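You operate a simulated robot arm through the tools that you are given. There is no shell and no other tool.

Carry out the task below with a simulated robot arm. There is one attempt and no reset: what you move stays moved.

JOB
Fit the shim that the shim card names under the black tab.
Fine: the tilter lies flat, locked out; loosen the tab's knob, swing the tab aside and back, tighten the knob. Where these are worked on the way, their far stop is far enough and under half their travel is too little: black tab.

The check looks at the end state, three seconds after you hand in, the way a careful person would. Anything else that was tipped, shoved, dropped, spilled or broken makes it a failure.

ROBOT AND FRAMES
A 7-joint arm with a two-finger parallel gripper, fixed in place. Base frame: the origin is at the foot of the arm, x ahead of it, y to its left, z up. Readings come in m, rad, newtons and seconds.
With the tool pointing down near the work surface it reaches from about 0.1 to 0.6 m from the base axis. Its first joint turns from -1.152 to 1.152 rad. Payload 1.57 kg.
The TCP is the grasp point between the finger pads, 0.03 m short of the fingertips. In the tool frame z runs along the fingers and y along their closing line. Largest opening 0.08 m; finger width 0.017, thickness 0.012; the body of the gripper, 0.04 by 0.082 m, starts 0.08 m behind the TCP.
Orientation is that of the tool frame in the base frame, as [roll, pitch, yaw] about the fixed x, y, z axes, in that order (R = Rz(yaw) Ry(pitch) Rx(roll)). With the fingers straight down and closing along the base's y, the tool's x points along the base's -x, its y along +y and its z along -z.

CONTROLS
- The arm moves only by the tool drive_tool. Its argument "plan" is a list of rows, each an object (a shift or turn left out is 0, a gripper value left out holds the last) with "rotation": the turn, a rotation vector about the tool's x, y, z in rad, a list of three; "travel": the shift along the tool's x, y, z in m, a list of three; "hand": the finger opening in m, from 0 to 0.08. In form: [{"rotation": [rx, ry, rz], "travel": [x, y, z], "hand": hand}, ...]. A call has 1 to 20 rows; each row is the pose to reach, as a shift and turn from the pose commanded when the call began, along the tool's axes at that moment. Each row takes 0.2 s and may step no farther than 0.05 m and 0.15 rad from the row before; otherwise, or with a gripper value out of range, the whole call is refused. A pose out of reach is approached as far as the arm can. The call stops where the force on the tool passes 40 N (or 10 N more than at its start, if that is more) or the arm is blocked; 0.2 s more then pass. Each finger travels about 0.072 m/s and halts on what it meets, pressing with about 28 N; the grip force reading is that of the motor and also rises with nothing between the fingers. The clock runs only during rows and for 0.2 s after the last one: add rows that repeat a pose to give the fingers time. The reply holds the time, the measured pose of the TCP, the force on the tool along the base axes, the opening and the grip force, in the units named above and with some noise, with the torque about the TCP (base axes, N m) and any sound that the robot's microphone picked up, and new pictures: "pictures" is both (left out), scene, wrist or none.
- Cameras (640 x 400 px; columns grow to the right, rows downward): "scene" is fixed at [0.0477, 0.4323, 1.4126]; the picture's right is [-0.82, -0.57, 0.00], its down [-0.39, 0.57, -0.72] and it looks along [0.41, -0.60, -0.69] (base axes); focal length 361 px, centre (320, 200). "wrist" rides on the gripper at [0.072, -0.007, -0.122] in the tool frame; the picture's right is [0.09, 1.00, 0.00], its down [-0.84, 0.08, -0.54] and it looks along [-0.54, 0.05, 0.84] (tool axes); focal length 238 px, centre (320, 200). There is no depth. A picture from a camera that has moved, and an enlarged one, comes with that camera's place and axes in the base frame and with its lens.
- inspect(camera, box): a new picture of the part [left, top, right, bottom] of that camera's present view, enlarged. It takes no simulated time.
- job_done(): hands the job in; it is judged then, once.

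Places have to be worked out from the pictures, the camera data and where the tool is seen. Open the gripper and draw the arm clear of the work before you hand the job in, unless the task says otherwise.

The tools are called after "Emit:" as a command line: name --argument value ..., lists and objects as JSON in quotes. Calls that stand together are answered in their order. drive_tool: Moves the arm, as the interface text tells. Its arguments: {"type":"object","properties":{"plan":{"type":"array","items":{"type":"object","properties":{"rotation":{"type":"array","items":{"type":"number"}},"travel":{"type":"array","items":{"type":"number"}},"hand":{"type":"number"}}}},"pictures":{"type":"string","enum":["both","scene","wrist","none"]}},"required":["plan"]} The other tools are called the same way: inspect (camera, box) takes an enlarged picture of a part of a camera's view; job_done () hands the job in.

At the start:

```text
time: 0.0
tcp_pos: [0.3865, -0.2005, 0.7929]
tool_rot: [-3.141, 0.0, 3.141]
ft_force: [0.5, 0.3, -0.3]
wrist_torque: [0.02, 0.01, -0.03]
opening: 0.0799
grip_force: 0.0
```

scene: 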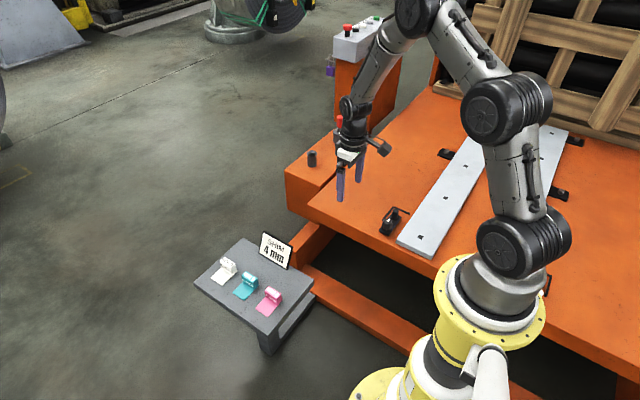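
wrist: 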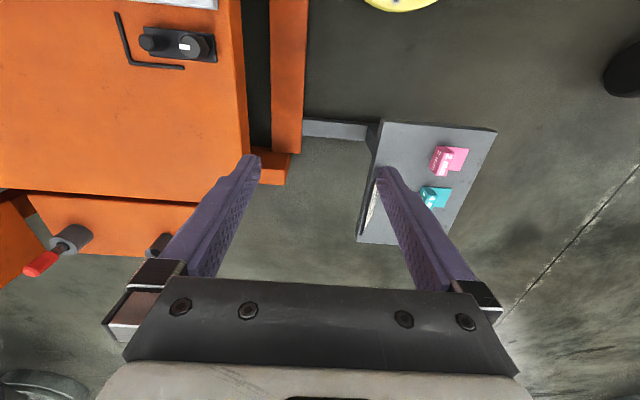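

The scene shows a small table with three shims and a card, plus a black tab with a knob on the orange tilter. I'll take enlarged views first.

Emit:
inspect --camera "scene" --box '[180, 220, 340, 320]'

Emit:
inspect --camera "scene" --box '[340, 170, 468, 270]'

Emit:
inspect --camera "wrist" --box '[100, 0, 228, 80]'

Emit:
inspect --camera "wrist" --box '[340, 100, 510, 260]'

Emit:
inspect --camera "scene" --box '[280, 0, 440, 200]'

```text
4.00 times, centred on (260, 270) of scene
camera zoom: at [0.0477, 0.4323, 1.4126], right [-0.82, -0.57, 0.0], down [-0.39, 0.57, -0.72], along [0.41, -0.6, -0.69], focal length 1444 px, centre (560, -80)
```

zoom: 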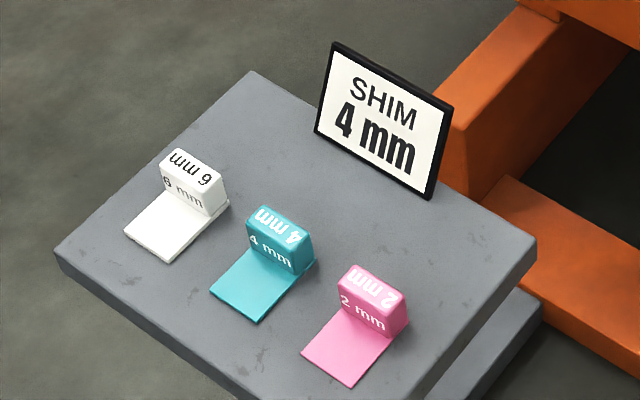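

```text
4.00 times, centred on (404, 220) of scene
camera zoom: at [0.0477, 0.4323, 1.4126], right [-0.82, -0.57, 0.0], down [-0.39, 0.57, -0.72], along [0.41, -0.6, -0.69], focal length 1444 px, centre (-16, 120)
```

zoom: 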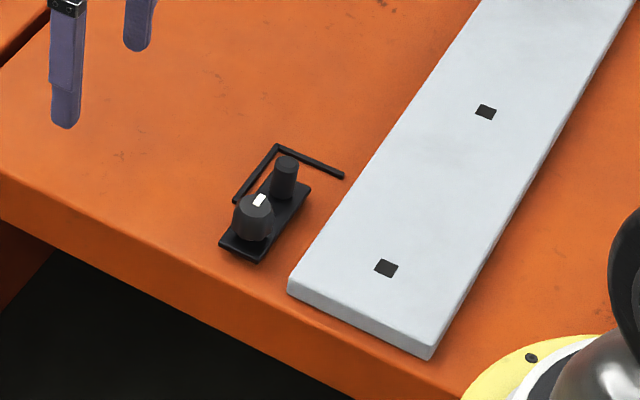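

```text
5.00 times, centred on (164, 40) of wrist
camera zoom: at [0.3155, -0.2059, 0.9156], right [-0.09, 1.0, 0.0], down [0.84, 0.08, 0.54], along [0.54, 0.05, -0.84], focal length 1192 px, centre (1100, 1000)
```

zoom: 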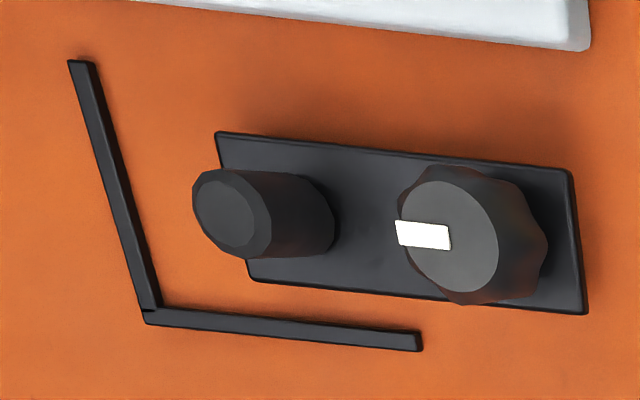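

```text
2.50 times, centred on (425, 180) of wrist
camera zoom: at [0.3155, -0.2059, 0.9156], right [-0.09, 1.0, 0.0], down [0.84, 0.08, 0.54], along [0.54, 0.05, -0.84], focal length 596 px, centre (58, 250)
```

zoom: 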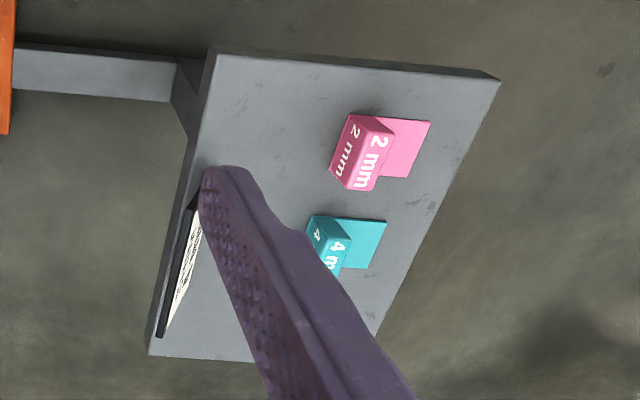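

```text
2.00 times, centred on (360, 100) of scene
camera zoom: at [0.0477, 0.4323, 1.4126], right [-0.82, -0.57, 0.0], down [-0.39, 0.57, -0.72], along [0.41, -0.6, -0.69], focal length 722 px, centre (240, 400)
```

zoom: 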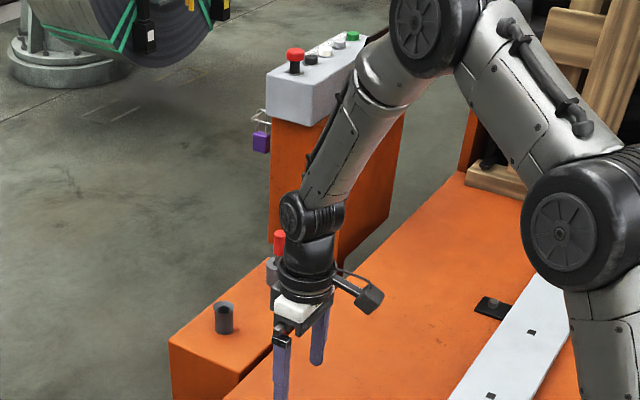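

The card calls for the 4 mm (teal) shim. I estimate it at about (0.56, 0.04, 0.51), and the tab at about (0.33, -0.4, 0.49) with its knob at the +y end and a post at the -y end. I'll move the wrist camera over the tab for a closer look.

Emit:
drive_tool --plan '[{"travel": [0.021, -0.034, 0.008]}, {"travel": [0.042, -0.068, 0.016]}, {"travel": [0.063, -0.102, 0.024]}, {"travel": [0.085, -0.136, 0.032]}, {"travel": [0.1065, -0.17, 0.04]}, {"travel": [0.1065, -0.17, 0.04]}]'

```text
time: 1.4
tcp_pos: [0.2815, -0.3711, 0.7505]
tool_rot: [3.141, 0.001, 3.141]
ft_force: [0.6, 0.3, 0.3]
wrist_torque: [0.0, 0.01, -0.01]
opening: 0.0801
grip_force: 0.0
camera wrist: at [0.2095, -0.3765, 0.8739], right [-0.09, 1.0, 0.0], down [0.84, 0.08, 0.54], along [0.54, 0.05, -0.84], focal length 238 px, centre (320, 200)
```

scene: 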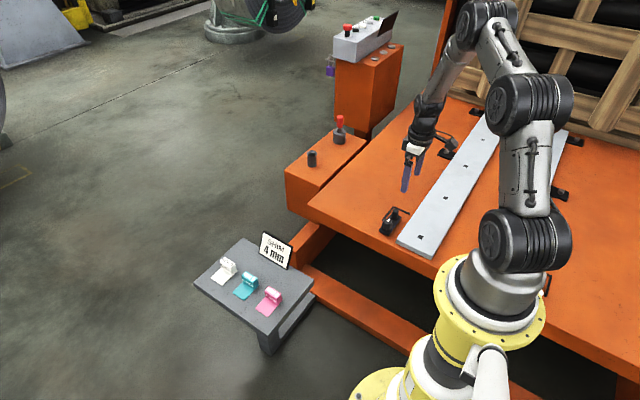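
wrist: 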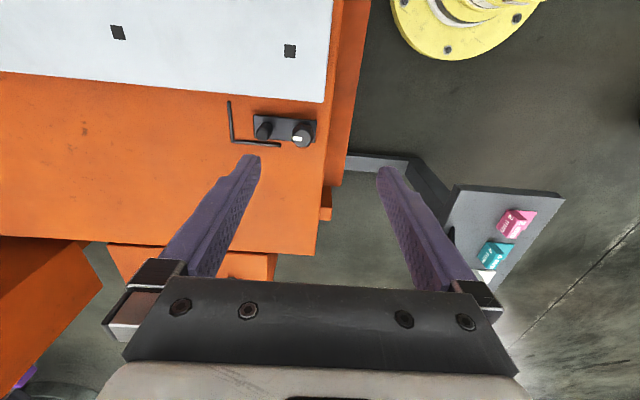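

Both wrist views agree on the knob at about (0.333, -0.39, 0.49). I'll zoom in on the tab.

Emit:
inspect --camera "wrist" --box '[210, 85, 338, 165]'

Emit:
inspect --camera "scene" --box '[364, 190, 428, 240]'

Emit:
inspect --camera "wrist" --box '[440, 180, 568, 300]'

```text
5.00 times, centred on (274, 125) of wrist
camera zoom: at [0.2095, -0.3765, 0.8739], right [-0.09, 1.0, 0.0], down [0.84, 0.08, 0.54], along [0.54, 0.05, -0.84], focal length 1192 px, centre (550, 575)
```

zoom: 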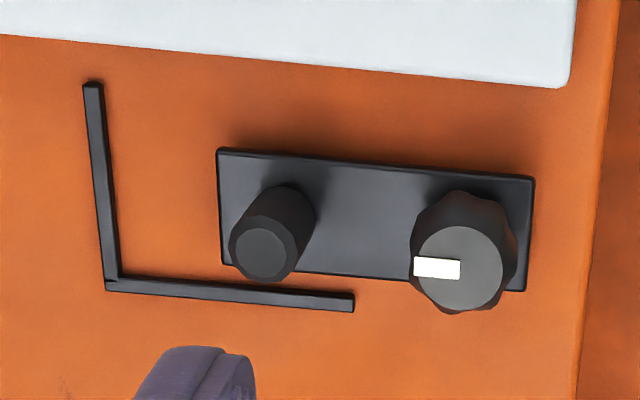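

```text
8.00 times, centred on (396, 215) of scene
camera zoom: at [0.0477, 0.4323, 1.4126], right [-0.82, -0.57, 0.0], down [-0.39, 0.57, -0.72], along [0.41, -0.6, -0.69], focal length 2888 px, centre (-288, 80)
```

zoom: 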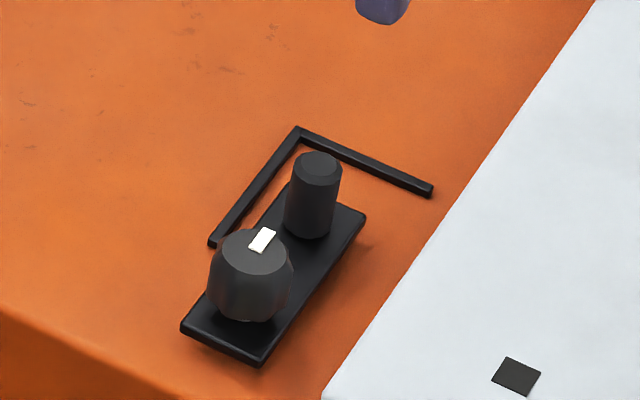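

```text
3.33 times, centred on (504, 240) of wrist
camera zoom: at [0.2095, -0.3765, 0.8739], right [-0.09, 1.0, 0.0], down [0.84, 0.08, 0.54], along [0.54, 0.05, -0.84], focal length 794 px, centre (-293, 67)
```

zoom: 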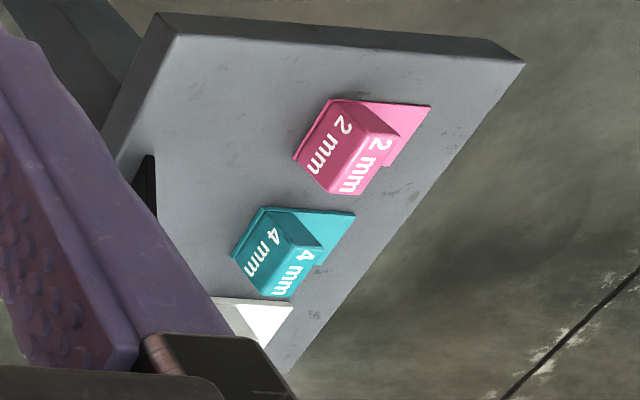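

The L-shaped fence has its inner corner at about (0.362, -0.516), and the tab spans x 0.312–0.350, y -0.476…-0.372. I'll tilt the wrist camera to see the tab's height and any gap underneath.

Emit:
drive_tool --plan '[{"travel": [0.015, -0.007, 0.032], "rotation": [0, -0.125, 0]}, {"travel": [0.03, -0.0145, 0.065], "rotation": [0, -0.25, 0]}, {"travel": [0.046, -0.022, 0.098], "rotation": [0, -0.375, 0]}, {"travel": [0.0615, -0.029, 0.13], "rotation": [0, -0.5, 0]}, {"travel": [0.0615, -0.029, 0.13], "rotation": [0, -0.5, 0]}]'

```text
time: 2.6
tcp_pos: [0.2878, -0.3662, 0.624]
tool_rot: [-3.141, 0.501, 3.14]
ft_force: [0.1, -0.2, 0.6]
wrist_torque: [0.03, 0.04, 0.01]
opening: 0.08
grip_force: 0.1
out of reach, approached as far as the arm can: row 3, 4, 5
camera wrist: at [0.1653, -0.371, 0.6968], right [-0.08, 1.0, -0.05], down [0.47, 0.08, 0.88], along [0.88, 0.05, -0.48], focal length 238 px, centre (320, 200)
```

scene: 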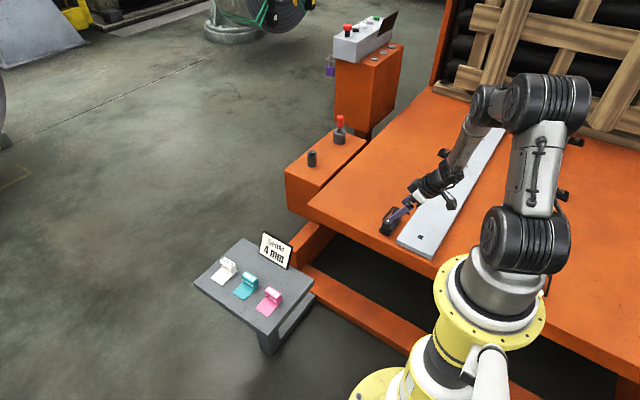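
wrist: 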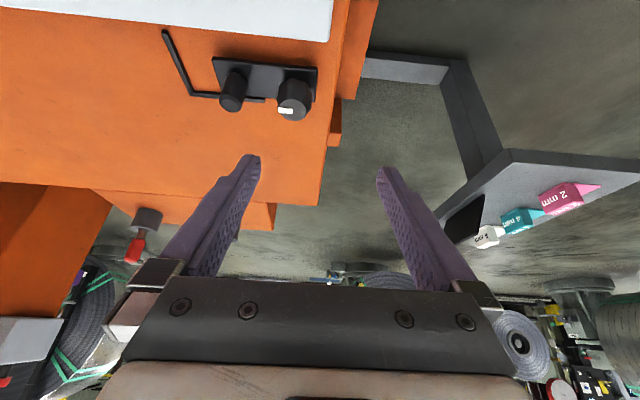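

The picture is upside-down (image "down" is world up and forward), but it shows the tab from the robot side. I'll zoom in.

Emit:
inspect --camera "wrist" --box '[150, 20, 342, 140]'

Emit:
inspect --camera "wrist" --box '[200, 50, 328, 130]'

Emit:
inspect --camera "wrist" --box '[430, 140, 630, 260]'

```text
3.33 times, centred on (246, 80) of wrist
camera zoom: at [0.1653, -0.371, 0.6968], right [-0.08, 1.0, -0.05], down [0.47, 0.08, 0.88], along [0.88, 0.05, -0.48], focal length 794 px, centre (567, 600)
```

zoom: 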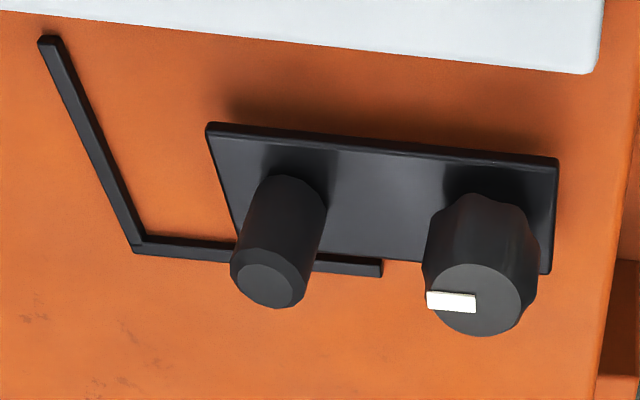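

```text
5.00 times, centred on (264, 90) of wrist
camera zoom: at [0.1653, -0.371, 0.6968], right [-0.08, 1.0, -0.05], down [0.47, 0.08, 0.88], along [0.88, 0.05, -0.48], focal length 1192 px, centre (600, 750)
```

zoom: 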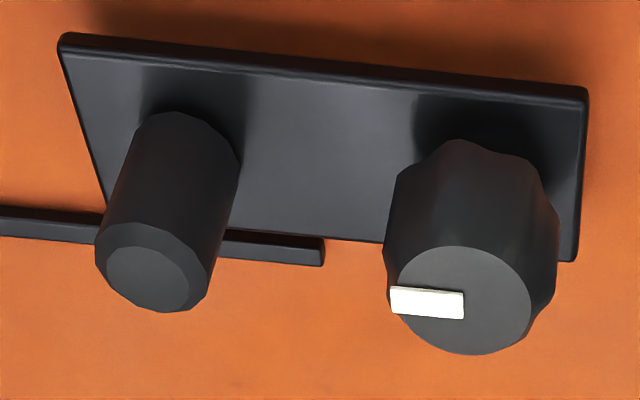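

```text
3.20 times, centred on (530, 200) of wrist
camera zoom: at [0.1653, -0.371, 0.6968], right [-0.08, 1.0, -0.05], down [0.47, 0.08, 0.88], along [0.88, 0.05, -0.48], focal length 763 px, centre (-352, 200)
```

zoom: 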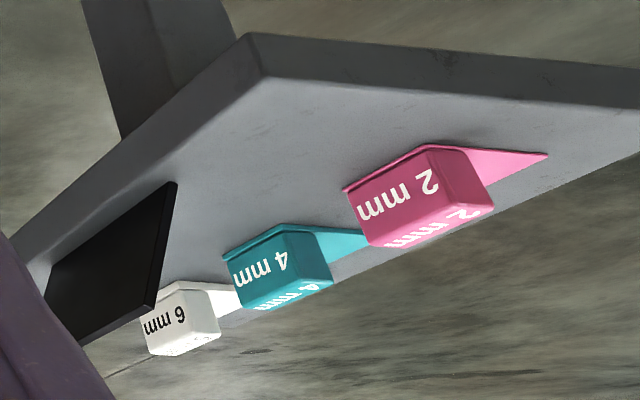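

The tab hovers slightly above the surface (top at z ≈ 0.469). The knob top is at about (0.3345, -0.394, 0.505) and the post top at about (0.333, -0.455, 0.510). I'll back off and straighten the tool first.

Emit:
drive_tool --plan '[{"travel": [0, 0, -0.025], "rotation": [0, 0.125, 0]}, {"travel": [0, 0, -0.05], "rotation": [0, 0.25, 0]}, {"travel": [-0.02, 0, -0.07], "rotation": [0, 0.375, 0]}, {"travel": [-0.04, 0, -0.08], "rotation": [0, 0.5, 0]}, {"travel": [-0.04, 0, -0.08], "rotation": [0, 0.5, 0]}]'

```text
time: 3.8
tcp_pos: [0.2831, -0.366, 0.7133]
tool_rot: [3.141, -0.001, 3.141]
ft_force: [0.0, 0.4, 0.3]
wrist_torque: [0.01, -0.02, 0.01]
opening: 0.0798
grip_force: 0.1
camera wrist: at [0.2112, -0.3712, 0.8355], right [-0.09, 1.0, 0.0], down [0.84, 0.08, 0.54], along [0.54, 0.05, -0.84], focal length 238 px, centre (320, 200)
```

scene: 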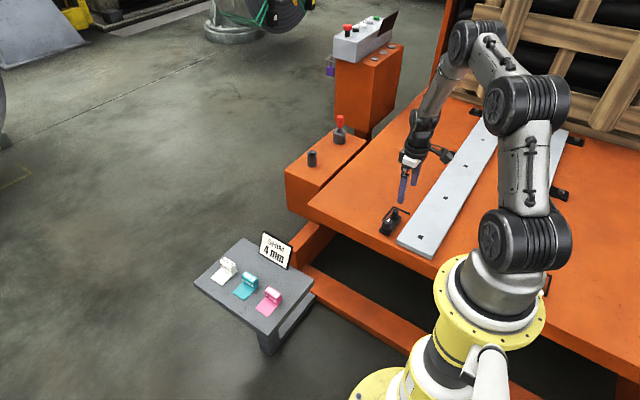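
wrist: 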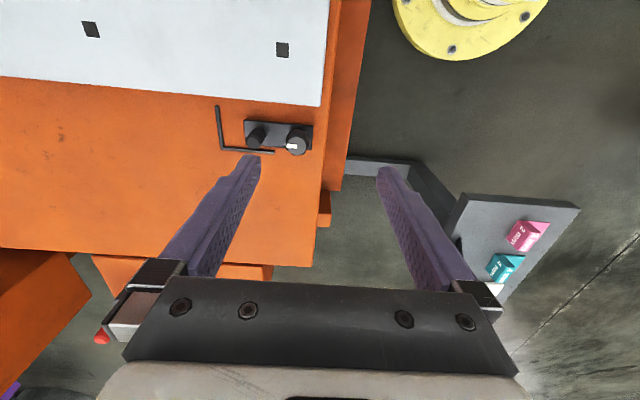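

I'll go above the knob with the tool pre-turned 0.6 rad clockwise and the opening narrowed so the fingers clear the post, then check alignment.

Emit:
drive_tool --plan '[{"travel": [-0.0128, -0.007, 0.035], "rotation": [0, 0, 0.15], "hand": 0.056}, {"travel": [-0.0256, -0.014, 0.07], "rotation": [0, 0, 0.3], "hand": 0.056}, {"travel": [-0.0384, -0.021, 0.11], "rotation": [0, 0, 0.45], "hand": 0.056}, {"travel": [-0.0514, -0.028, 0.148], "rotation": [0, 0, 0.6], "hand": 0.056}, {"travel": [-0.0514, -0.028, 0.148], "rotation": [0, 0, 0.6], "hand": 0.056}]'

```text
time: 5.0
tcp_pos: [0.3343, -0.3953, 0.5645]
tool_rot: [3.141, -0.001, 2.541]
ft_force: [1.2, 0.1, -0.9]
wrist_torque: [0.0, -0.01, 0.01]
opening: 0.0558
grip_force: 0.0
camera wrist: at [0.2713, -0.3579, 0.6864], right [0.49, 0.87, 0.0], down [0.73, -0.41, 0.54], along [0.47, -0.26, -0.84], focal length 238 px, centre (320, 200)
```

scene: 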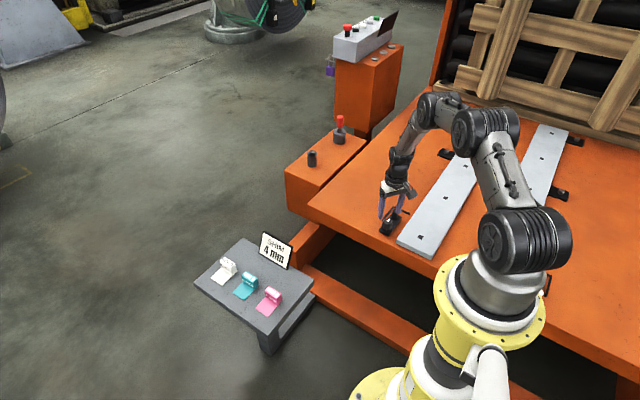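
wrist: 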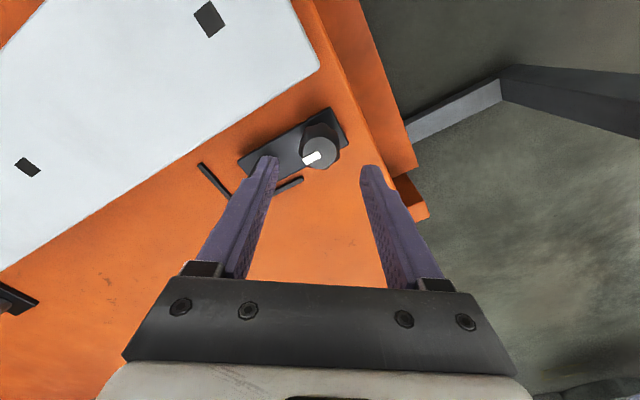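

The knob projects exactly where I predicted. I'll descend to TCP z ≈ 0.506 and close on it.

Emit:
drive_tool --plan '[{"travel": [0, 0, 0.02]}, {"travel": [0, 0, 0.04]}, {"travel": [0, 0, 0.052]}, {"travel": [0, 0, 0.058]}, {"travel": [0, 0, 0.058]}]'

```text
time: 6.2
tcp_pos: [0.3351, -0.3942, 0.5063]
tool_rot: [-3.141, 0.0, 2.54]
ft_force: [0.6, 0.9, -0.1]
wrist_torque: [0.05, -0.04, 0.04]
opening: 0.056
grip_force: 0.0
camera wrist: at [0.2715, -0.3578, 0.6291], right [0.49, 0.87, 0.0], down [0.73, -0.41, 0.54], along [0.47, -0.26, -0.84], focal length 238 px, centre (320, 200)
```

scene: 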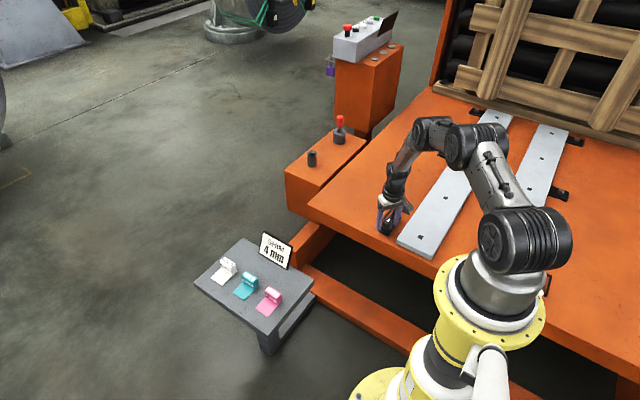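
wrist: 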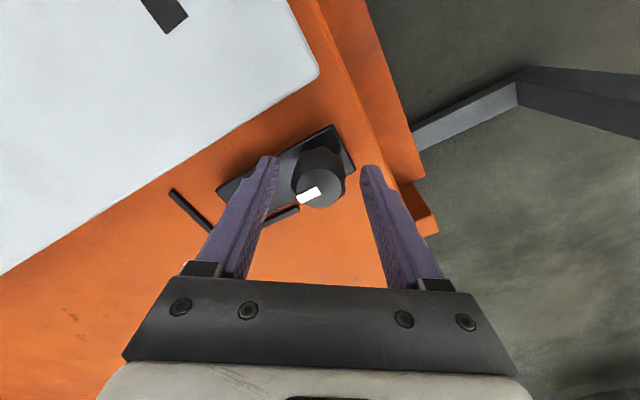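

In position around the knob with no contact force. I'll close the fingers on it.

Emit:
drive_tool --plan '[{"hand": 0.03}, {"hand": 0.03}, {"hand": 0.028}, {"hand": 0.028}]' --pictures "wrist"

```text
time: 7.2
tcp_pos: [0.3351, -0.3943, 0.5064]
tool_rot: [-3.141, -0.001, 2.541]
ft_force: [-4.8, -6.9, -3.7]
wrist_torque: [-0.15, -0.06, -0.02]
opening: 0.0335
grip_force: 41.5
camera wrist: at [0.2712, -0.3582, 0.6292], right [0.49, 0.87, 0.0], down [0.73, -0.41, 0.54], along [0.47, -0.26, -0.84], focal length 238 px, centre (320, 200)
```

wrist: 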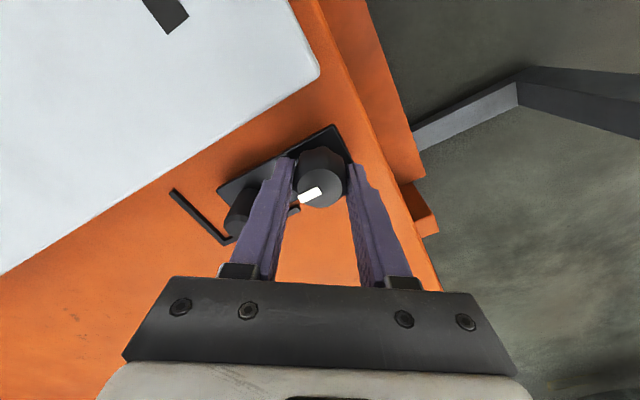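

Firm grip on the knob (33.5 mm). I'll turn it counterclockwise as seen from above and watch torque and marker.

Emit:
drive_tool --plan '[{"rotation": [0, 0, -0.1]}, {"rotation": [0, 0, -0.2]}, {"rotation": [0, 0, -0.3]}, {"rotation": [0, 0, -0.4]}, {"rotation": [0, 0, -0.5]}, {"rotation": [0, 0, -0.6]}]' --pictures "wrist"

```text
time: 8.6
tcp_pos: [0.3342, -0.394, 0.5067]
tool_rot: [-3.138, -0.001, -3.14]
ft_force: [-6.4, -16.6, -10.9]
wrist_torque: [-0.02, 0.21, -0.02]
opening: 0.0339
grip_force: 41.0
camera wrist: at [0.2623, -0.4001, 0.6292], right [-0.09, 1.0, 0.0], down [0.84, 0.08, 0.54], along [0.54, 0.05, -0.84], focal length 238 px, centre (320, 200)
```

wrist: 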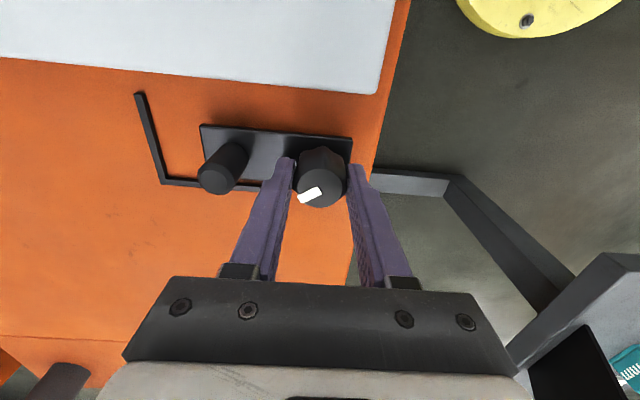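

The knob turned with the gripper. There's a sideways load of about 17 N toward -y, so I'll ease the tool slightly that way while continuing to turn.

Emit:
drive_tool --plan '[{"travel": [-0.0002, -0.001, 0], "rotation": [0, 0, -0.1]}, {"travel": [-0.0003, -0.001, 0], "rotation": [0, 0, -0.2]}, {"travel": [-0.0005, -0.001, 0], "rotation": [0, 0, -0.3]}, {"travel": [-0.0005, -0.001, 0], "rotation": [0, 0, -0.4]}, {"travel": [-0.0005, -0.001, 0], "rotation": [0, 0, -0.5]}, {"travel": [-0.0005, -0.001, 0], "rotation": [0, 0, -0.6]}]' --pictures "wrist"

```text
time: 10.0
tcp_pos: [0.3344, -0.3945, 0.5058]
tool_rot: [-3.14, 0.0, -2.54]
ft_force: [-11.5, -10.0, -1.1]
wrist_torque: [-0.32, 0.61, -0.02]
opening: 0.0337
grip_force: 41.4
camera wrist: at [0.279, -0.4399, 0.6293], right [-0.64, 0.77, 0.0], down [0.65, 0.54, 0.54], along [0.42, 0.35, -0.84], focal length 238 px, centre (320, 200)
```

wrist: 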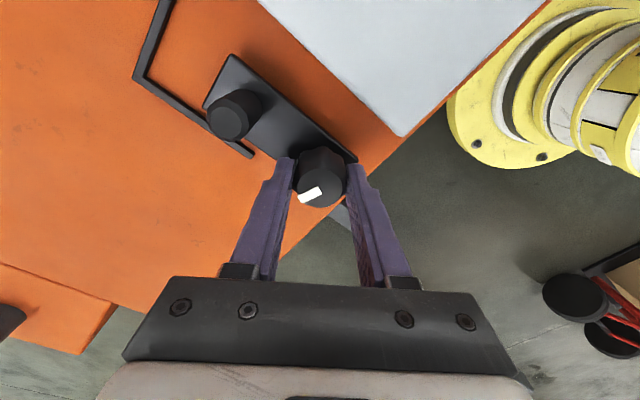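

1.2 rad turned so far, still following without a stop. I'll continue.

Emit:
drive_tool --plan '[{"rotation": [0, 0, -0.1]}, {"rotation": [0, 0, -0.2]}, {"rotation": [0, 0, -0.3]}, {"rotation": [0, 0, -0.4]}, {"rotation": [0, 0, -0.5]}, {"rotation": [0, 0, -0.6]}]' --pictures "wrist"

```text
time: 11.4
tcp_pos: [0.3342, -0.395, 0.5063]
tool_rot: [3.14, 0.001, -1.942]
ft_force: [-11.1, -8.9, -1.3]
wrist_torque: [0.0, 0.06, 0.0]
opening: 0.0337
grip_force: 40.8
camera wrist: at [0.3147, -0.4632, 0.6293], right [-0.96, 0.27, 0.0], down [0.23, 0.81, 0.54], along [0.15, 0.52, -0.84], focal length 238 px, centre (320, 200)
```

wrist: 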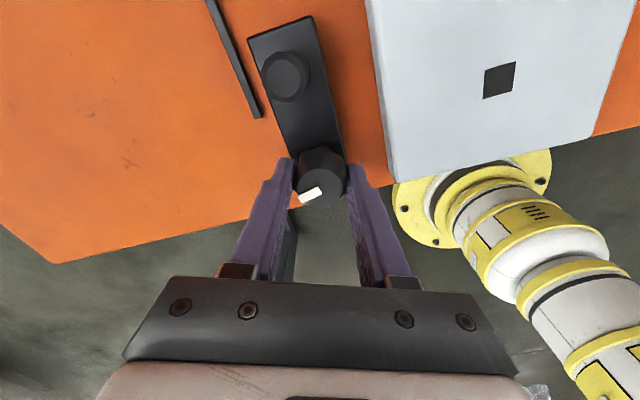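

1.8 rad now. I'll continue to look for the end stop.

Emit:
drive_tool --plan '[{"rotation": [0, 0, -0.1]}, {"rotation": [0, 0, -0.2]}, {"rotation": [0, 0, -0.3]}, {"rotation": [0, 0, -0.4]}, {"rotation": [0, 0, -0.5]}, {"rotation": [0, 0, -0.6]}]' --pictures "wrist"

Emit:
inspect --camera "wrist" --box '[240, 100, 400, 220]'

```text
time: 12.8
tcp_pos: [0.3351, -0.3947, 0.507]
tool_rot: [-3.141, 0.001, -1.339]
ft_force: [-10.3, -9.6, -4.4]
wrist_torque: [-0.6, -0.19, 0.0]
opening: 0.0337
grip_force: 41.4
camera wrist: at [0.3575, -0.4621, 0.6293], right [-0.95, -0.32, 0.0], down [-0.27, 0.8, 0.54], along [-0.17, 0.51, -0.84], focal length 238 px, centre (320, 200)
```

wrist: 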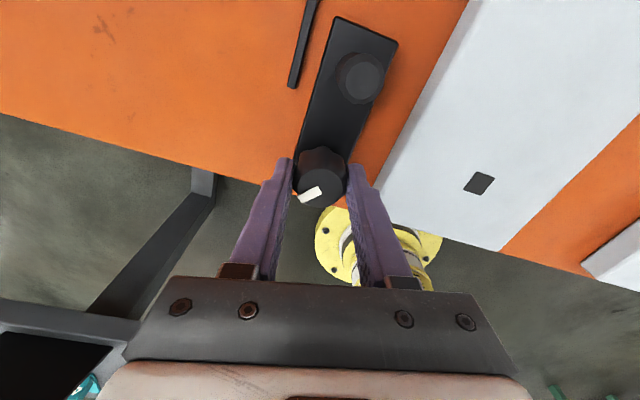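

```text
3.33 times, centred on (320, 160) of wrist
camera zoom: at [0.3575, -0.4621, 0.6293], right [-0.95, -0.32, 0.0], down [-0.27, 0.8, 0.54], along [-0.17, 0.51, -0.84], focal length 794 px, centre (320, 333)
```

zoom: 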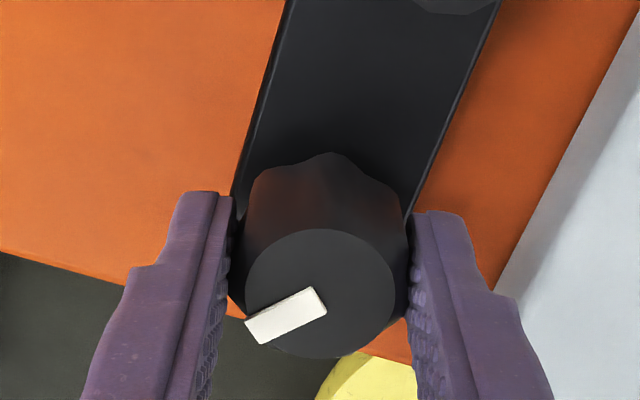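

2.4 rad turned and no stop yet. I'll go further.

Emit:
drive_tool --plan '[{"rotation": [0, 0, -0.1]}, {"rotation": [0, 0, -0.2]}, {"rotation": [0, 0, -0.3]}, {"rotation": [0, 0, -0.4]}, {"rotation": [0, 0, -0.5]}, {"rotation": [0, 0, -0.6]}, {"rotation": [0, 0, -0.7]}]' --pictures "wrist"

```text
time: 13.9
tcp_pos: [0.3356, -0.3948, 0.5066]
tool_rot: [3.131, 0.011, -0.979]
ft_force: [-4.8, 0.3, 5.0]
wrist_torque: [0.41, -0.96, 0.02]
opening: 0.0339
grip_force: 42.1
out of reach, approached as far as the arm can: row 4, 5
stopped in row 5: the force on the tool passed its limit at 41 N (the readings are from after the stop); the commanded pose is now the measured one
camera wrist: at [0.3824, -0.45, 0.6283], right [-0.77, -0.63, 0.01], down [-0.52, 0.65, 0.55], along [-0.36, 0.42, -0.83], focal length 238 px, centre (320, 200)
```

wrist: 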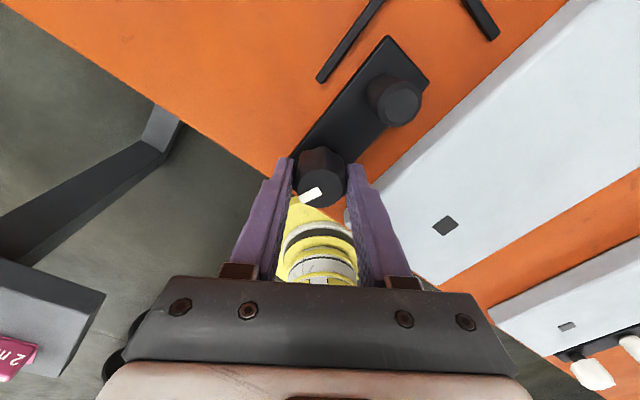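

The arm reached its wrist limit after about 2.76 rad of loosening. I'll release the knob, rise, and unwind the wrist.

Emit:
drive_tool --plan '[{"hand": 0.056}, {"hand": 0.056}, {"travel": [0, 0, -0.03]}, {"travel": [0, 0, -0.065]}, {"travel": [0, 0, -0.065]}]' --pictures "wrist"

```text
time: 15.1
tcp_pos: [0.3363, -0.3953, 0.5718]
tool_rot: [3.132, 0.012, -0.976]
ft_force: [0.2, -0.2, -0.3]
wrist_torque: [0.0, 0.02, 0.02]
opening: 0.0559
grip_force: 0.0
camera wrist: at [0.3826, -0.4505, 0.694], right [-0.77, -0.63, 0.01], down [-0.53, 0.65, 0.55], along [-0.36, 0.42, -0.83], focal length 238 px, centre (320, 200)
```

wrist: 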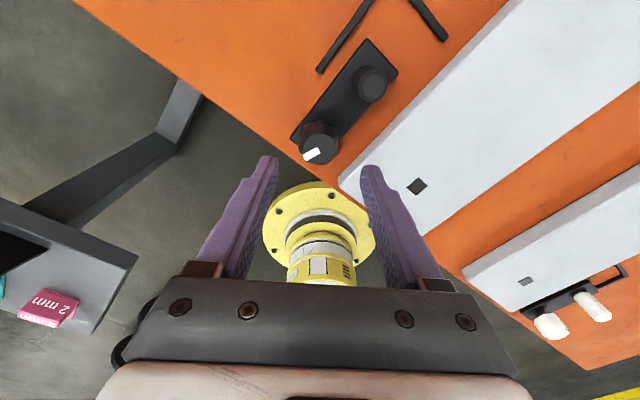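

I can see the marker has turned by over 150°. Now I'll straighten, turn so the fingers close along x, and move above the post.

Emit:
drive_tool --plan '[{"travel": [0.012, 0.009, 0], "rotation": [0.003, 0.002, 0.149]}, {"travel": [0.024, 0.018, 0], "rotation": [0.006, 0.004, 0.298]}, {"travel": [0.036, 0.027, 0], "rotation": [0.009, 0.006, 0.447]}, {"travel": [0.0476, 0.0362, 0], "rotation": [0.0129, 0.0088, 0.595]}, {"travel": [0.0476, 0.0362, 0], "rotation": [0.0129, 0.0088, 0.595]}]'

Emit:
inspect --camera "wrist" --box '[240, 60, 400, 220]'

```text
time: 16.3
tcp_pos: [0.3329, -0.4551, 0.5711]
tool_rot: [-3.142, -0.001, -1.572]
ft_force: [-0.4, 1.0, -0.7]
wrist_torque: [-0.01, -0.01, -0.03]
opening: 0.0557
grip_force: 0.0
camera wrist: at [0.339, -0.5255, 0.6939], right [-1.0, -0.09, 0.0], down [-0.08, 0.84, 0.54], along [-0.05, 0.54, -0.84], focal length 238 px, centre (320, 200)
```

scene: 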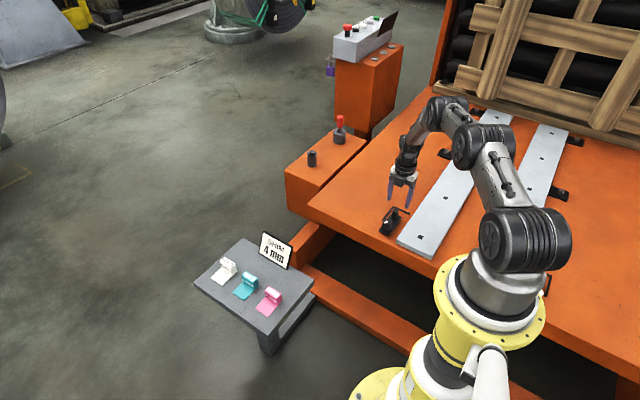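
wrist: 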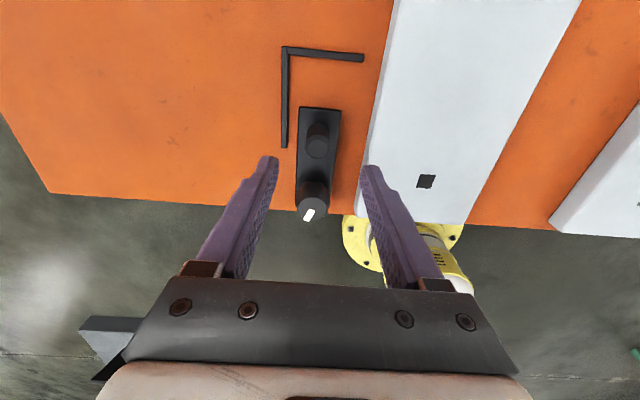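

```text
2.50 times, centred on (320, 140) of wrist
camera zoom: at [0.339, -0.5255, 0.6939], right [-1.0, -0.09, 0.0], down [-0.08, 0.84, 0.54], along [-0.05, 0.54, -0.84], focal length 596 px, centre (320, 350)
```

zoom: 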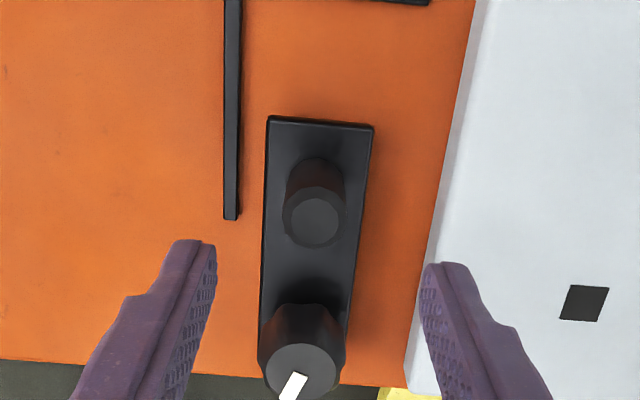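

Post is centred between the fingers. I'll descend around it and grip it.

Emit:
drive_tool --plan '[{"travel": [0, 0, 0.025]}, {"travel": [0, 0, 0.05]}, {"travel": [0, 0, 0.061]}, {"travel": [0, 0, 0.061], "hand": 0.02}, {"travel": [0, 0, 0.061], "hand": 0.018}, {"travel": [0, 0, 0.061], "hand": 0.018}, {"travel": [0, 0, 0.061], "hand": 0.018}]' --pictures "wrist"

```text
time: 17.9
tcp_pos: [0.3329, -0.4549, 0.5097]
tool_rot: [-3.14, -0.003, -1.571]
ft_force: [7.2, -0.1, -5.6]
wrist_torque: [-0.04, -0.02, -0.01]
opening: 0.0242
grip_force: 3.7
camera wrist: at [0.3397, -0.5258, 0.6328], right [-1.0, -0.09, 0.0], down [-0.08, 0.84, 0.54], along [-0.05, 0.54, -0.84], focal length 238 px, centre (320, 200)
```

wrist: 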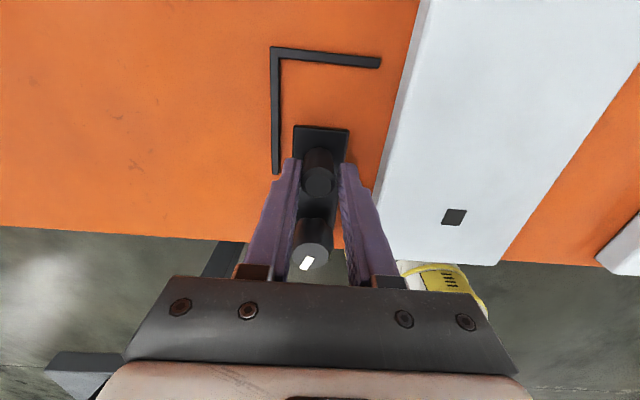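

Gripped the post. I'll test the swing toward +x, away from the white plate, along an arc about the knob while watching the force.

Emit:
drive_tool --plan '[{"travel": [0, 0, 0]}, {"travel": [-0.0003, -0.006, 0], "rotation": [0, 0, -0.1]}, {"travel": [-0.0012, -0.012, 0], "rotation": [0, 0, -0.2]}, {"travel": [-0.0027, -0.0179, 0], "rotation": [0, 0, -0.3]}]' --pictures "wrist"

```text
time: 18.9
tcp_pos: [0.3498, -0.4531, 0.5095]
tool_rot: [3.141, -0.004, -1.267]
ft_force: [-9.8, -9.9, -0.6]
wrist_torque: [0.19, 0.24, 0.58]
opening: 0.0215
grip_force: 34.7
camera wrist: at [0.3776, -0.5186, 0.633], right [-0.92, -0.39, 0.0], down [-0.32, 0.78, 0.54], along [-0.21, 0.5, -0.84], focal length 238 px, centre (320, 200)
```

wrist: 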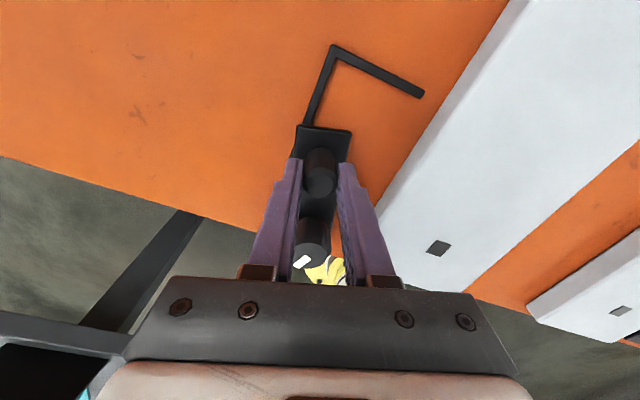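

The tab swings freely toward +x over the fence. I'll continue along the arc, holding the wrist angle once near its limit.

Emit:
drive_tool --plan '[{"travel": [-0.0003, -0.006, 0], "rotation": [0, 0, -0.1]}, {"travel": [-0.0012, -0.012, 0], "rotation": [0, 0, -0.2]}, {"travel": [-0.0027, -0.0179, 0], "rotation": [0, 0, -0.22]}, {"travel": [-0.0048, -0.0236, 0], "rotation": [0, 0, -0.22]}, {"travel": [-0.0074, -0.029, 0], "rotation": [0, 0, -0.22]}]' --pictures "both"

```text
time: 20.1
tcp_pos: [0.3765, -0.4374, 0.5104]
tool_rot: [3.141, -0.003, -1.049]
ft_force: [-4.6, -13.2, 0.0]
wrist_torque: [-0.22, 0.07, 0.61]
opening: 0.0216
grip_force: 34.8
camera wrist: at [0.4183, -0.4945, 0.6332], right [-0.82, -0.58, 0.0], down [-0.48, 0.69, 0.54], along [-0.31, 0.44, -0.84], focal length 238 px, centre (320, 200)
```

scene: 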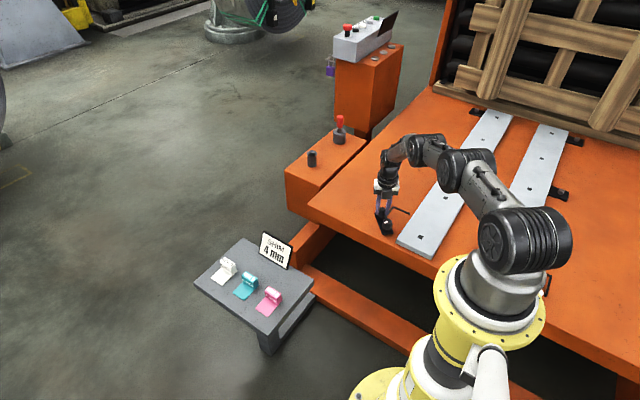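
wrist: 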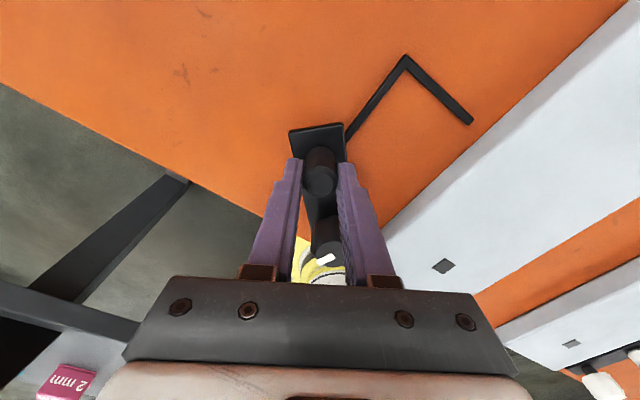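

At about 45° now. I'll keep swinging along the arc until the far stop.

Emit:
drive_tool --plan '[{"travel": [-0.002, -0.0057, 0]}, {"travel": [-0.0045, -0.0112, 0]}, {"travel": [-0.0075, -0.0164, 0]}, {"travel": [-0.0111, -0.0213, 0]}, {"travel": [-0.0151, -0.0259, 0]}, {"travel": [-0.0196, -0.0299, 0]}]' --pictures "both"

```text
time: 21.5
tcp_pos: [0.3939, -0.4006, 0.5088]
tool_rot: [3.141, 0.001, -1.05]
ft_force: [5.4, 0.1, -3.2]
wrist_torque: [0.27, 0.05, -0.03]
opening: 0.0222
grip_force: 13.2
camera wrist: at [0.4347, -0.4599, 0.6311], right [-0.82, -0.57, 0.0], down [-0.48, 0.69, 0.54], along [-0.31, 0.45, -0.84], focal length 238 px, centre (320, 200)
```

scene: 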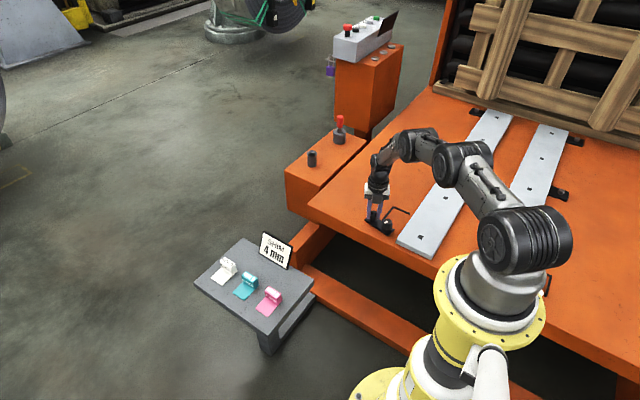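
wrist: 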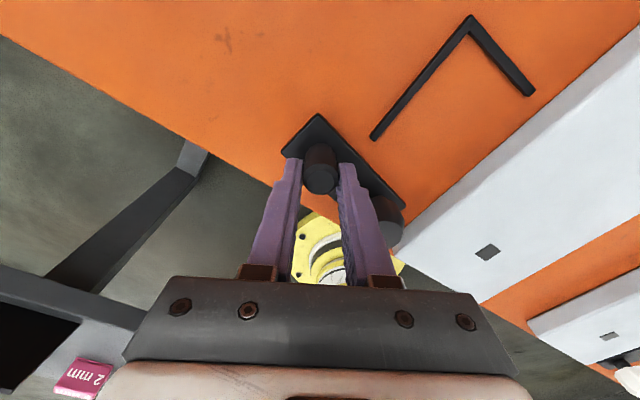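

The tab is at about 84° and clear of the fence. I'll nudge further to see whether this is the far stop.

Emit:
drive_tool --plan '[{"travel": [-0.003, -0.0025, 0]}, {"travel": [-0.0063, -0.0049, 0]}, {"travel": [-0.0105, -0.0067, 0]}, {"travel": [-0.0146, -0.0085, 0]}, {"travel": [-0.0146, -0.0085, 0]}]' --pictures "wrist"

```text
time: 22.5
tcp_pos: [0.3939, -0.3886, 0.5087]
tool_rot: [-3.14, -0.009, -1.051]
ft_force: [3.9, -3.5, -7.8]
wrist_torque: [-0.17, -0.04, -0.19]
opening: 0.0216
grip_force: 34.4
stopped in row 5: the force on the tool passed its limit at 43 N (the readings are from after the stop); the commanded pose is now the measured one
camera wrist: at [0.434, -0.446, 0.6321], right [-0.82, -0.57, 0.0], down [-0.49, 0.69, 0.53], along [-0.31, 0.44, -0.84], focal length 238 px, centre (320, 200)
```

wrist: 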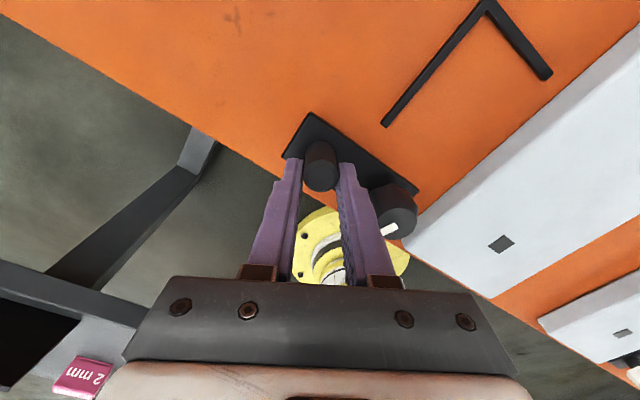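

The far stop was reached at about 95°. I'll release the post and lift away.

Emit:
drive_tool --plan '[{"hand": 0.036}, {"hand": 0.036}, {"travel": [0, 0, -0.03]}, {"travel": [0, 0, -0.07]}, {"travel": [0, 0, -0.11]}, {"travel": [0, 0, -0.11]}]' --pictures "both"

Emit:
inspect --camera "wrist" --box '[260, 60, 500, 210]'

Emit:
inspect --camera "scene" --box '[364, 190, 428, 240]'

```text
time: 23.9
tcp_pos: [0.3932, -0.3876, 0.618]
tool_rot: [-3.14, -0.006, -1.05]
ft_force: [0.5, -0.4, 0.0]
wrist_torque: [0.0, -0.01, -0.05]
opening: 0.0362
grip_force: 0.1
camera wrist: at [0.4336, -0.4444, 0.7421], right [-0.82, -0.57, 0.0], down [-0.48, 0.69, 0.54], along [-0.31, 0.44, -0.84], focal length 238 px, centre (320, 200)
```

scene: 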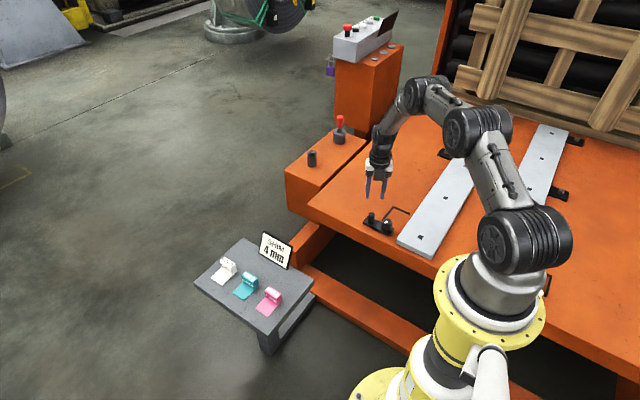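
wrist: 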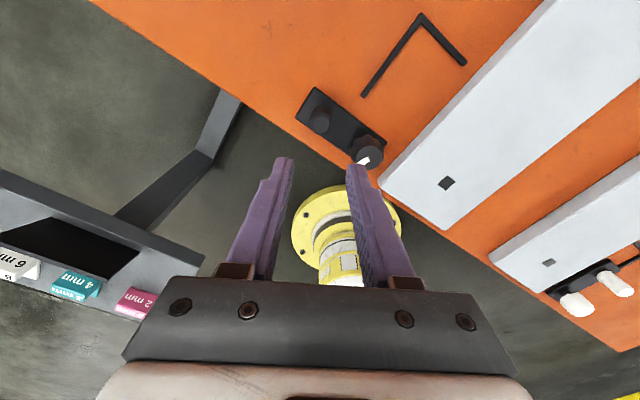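

```text
2.67 times, centred on (380, 135) of wrist
camera zoom: at [0.4336, -0.4444, 0.7421], right [-0.82, -0.57, 0.0], down [-0.48, 0.69, 0.54], along [-0.31, 0.44, -0.84], focal length 636 px, centre (160, 373)
```

zoom: 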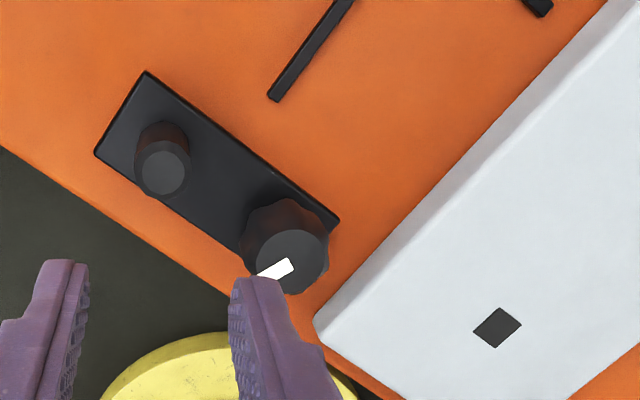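

```text
8.00 times, centred on (396, 215) of scene
camera zoom: at [0.0477, 0.4323, 1.4126], right [-0.82, -0.57, 0.0], down [-0.39, 0.57, -0.72], along [0.41, -0.6, -0.69], focal length 2888 px, centre (-288, 80)
```

zoom: 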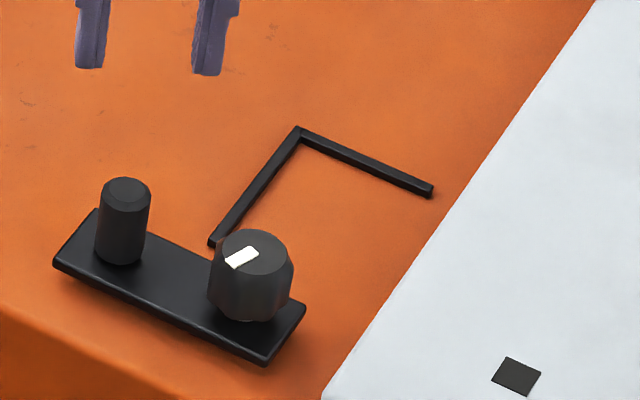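

The fence pocket is now open and the knob hasn't moved. Next I'll go to the shim table, turning the tool back to the default yaw, and look from above.

Emit:
drive_tool --plan '[{"travel": [-0.0197, -0.0169, -0.015], "rotation": [0, 0, 0.131], "hand": 0.07}, {"travel": [-0.0395, -0.0337, -0.03], "rotation": [0, 0, 0.262]}, {"travel": [-0.0592, -0.0506, -0.045], "rotation": [0, 0, 0.392]}, {"travel": [-0.0789, -0.0675, -0.062], "rotation": [0, 0, 0.523]}, {"travel": [-0.0986, -0.0843, -0.062], "rotation": [0, 0, 0.654]}, {"travel": [-0.1184, -0.1012, -0.062], "rotation": [0, 0, 0.785]}, {"travel": [-0.1381, -0.118, -0.062], "rotation": [0, 0, 0.915]}, {"travel": [-0.1578, -0.1349, -0.062], "rotation": [0, 0, 1.046]}, {"travel": [-0.1775, -0.1518, -0.062], "rotation": [0, 0, 1.177]}, {"travel": [-0.1973, -0.1686, -0.062], "rotation": [0, 0, 1.307]}, {"travel": [-0.217, -0.1855, -0.062], "rotation": [0, 0, 1.438]}, {"travel": [-0.2367, -0.2024, -0.062], "rotation": [0, 0, 1.569]}, {"travel": [-0.2564, -0.2192, -0.062], "rotation": [0, 0, 1.7]}, {"travel": [-0.2762, -0.2361, -0.062], "rotation": [0, 0, 1.83]}, {"travel": [-0.2959, -0.2529, -0.062], "rotation": [0, 0, 1.961]}, {"travel": [-0.3156, -0.2698, -0.062], "rotation": [0, 0, 2.092]}, {"travel": [-0.3156, -0.2698, -0.062], "rotation": [0, 0, 2.092]}]'

Emit:
inspect --camera "wrist" --box '[220, 80, 476, 240]'

```text
time: 27.5
tcp_pos: [0.4711, 0.0196, 0.6802]
tool_rot: [-3.136, 0.004, 3.14]
ft_force: [-0.5, -0.4, -0.9]
wrist_torque: [0.01, -0.03, 0.02]
opening: 0.0702
grip_force: 0.1
camera wrist: at [0.398, 0.0158, 0.8025], right [-0.09, 1.0, -0.01], down [0.83, 0.08, 0.54], along [0.54, 0.04, -0.84], focal length 238 px, centre (320, 200)
```

scene: 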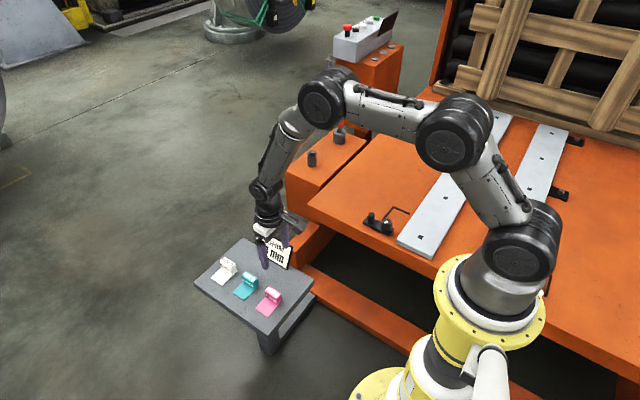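
wrist: 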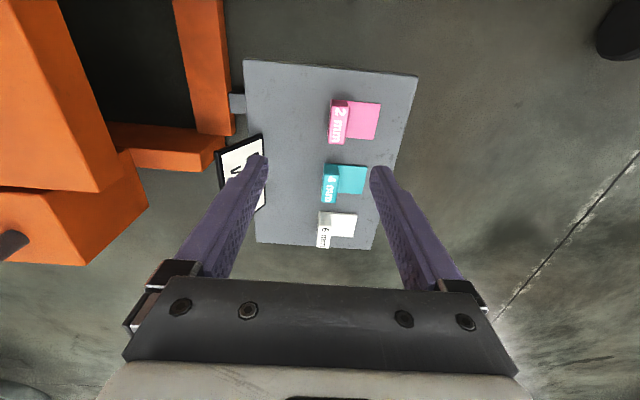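

```text
2.50 times, centred on (348, 160) of wrist
camera zoom: at [0.398, 0.0158, 0.8025], right [-0.09, 1.0, -0.01], down [0.83, 0.08, 0.54], along [0.54, 0.04, -0.84], focal length 596 px, centre (250, 300)
```

zoom: 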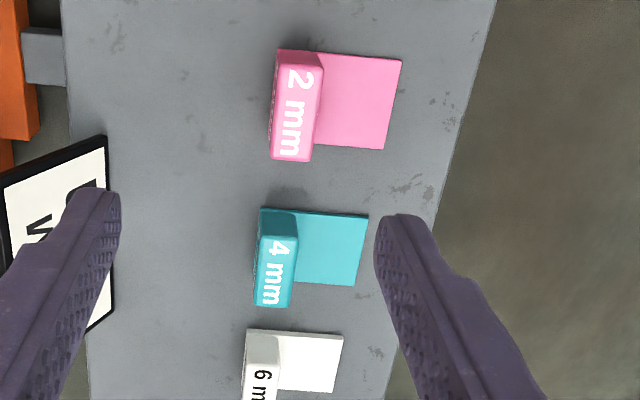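

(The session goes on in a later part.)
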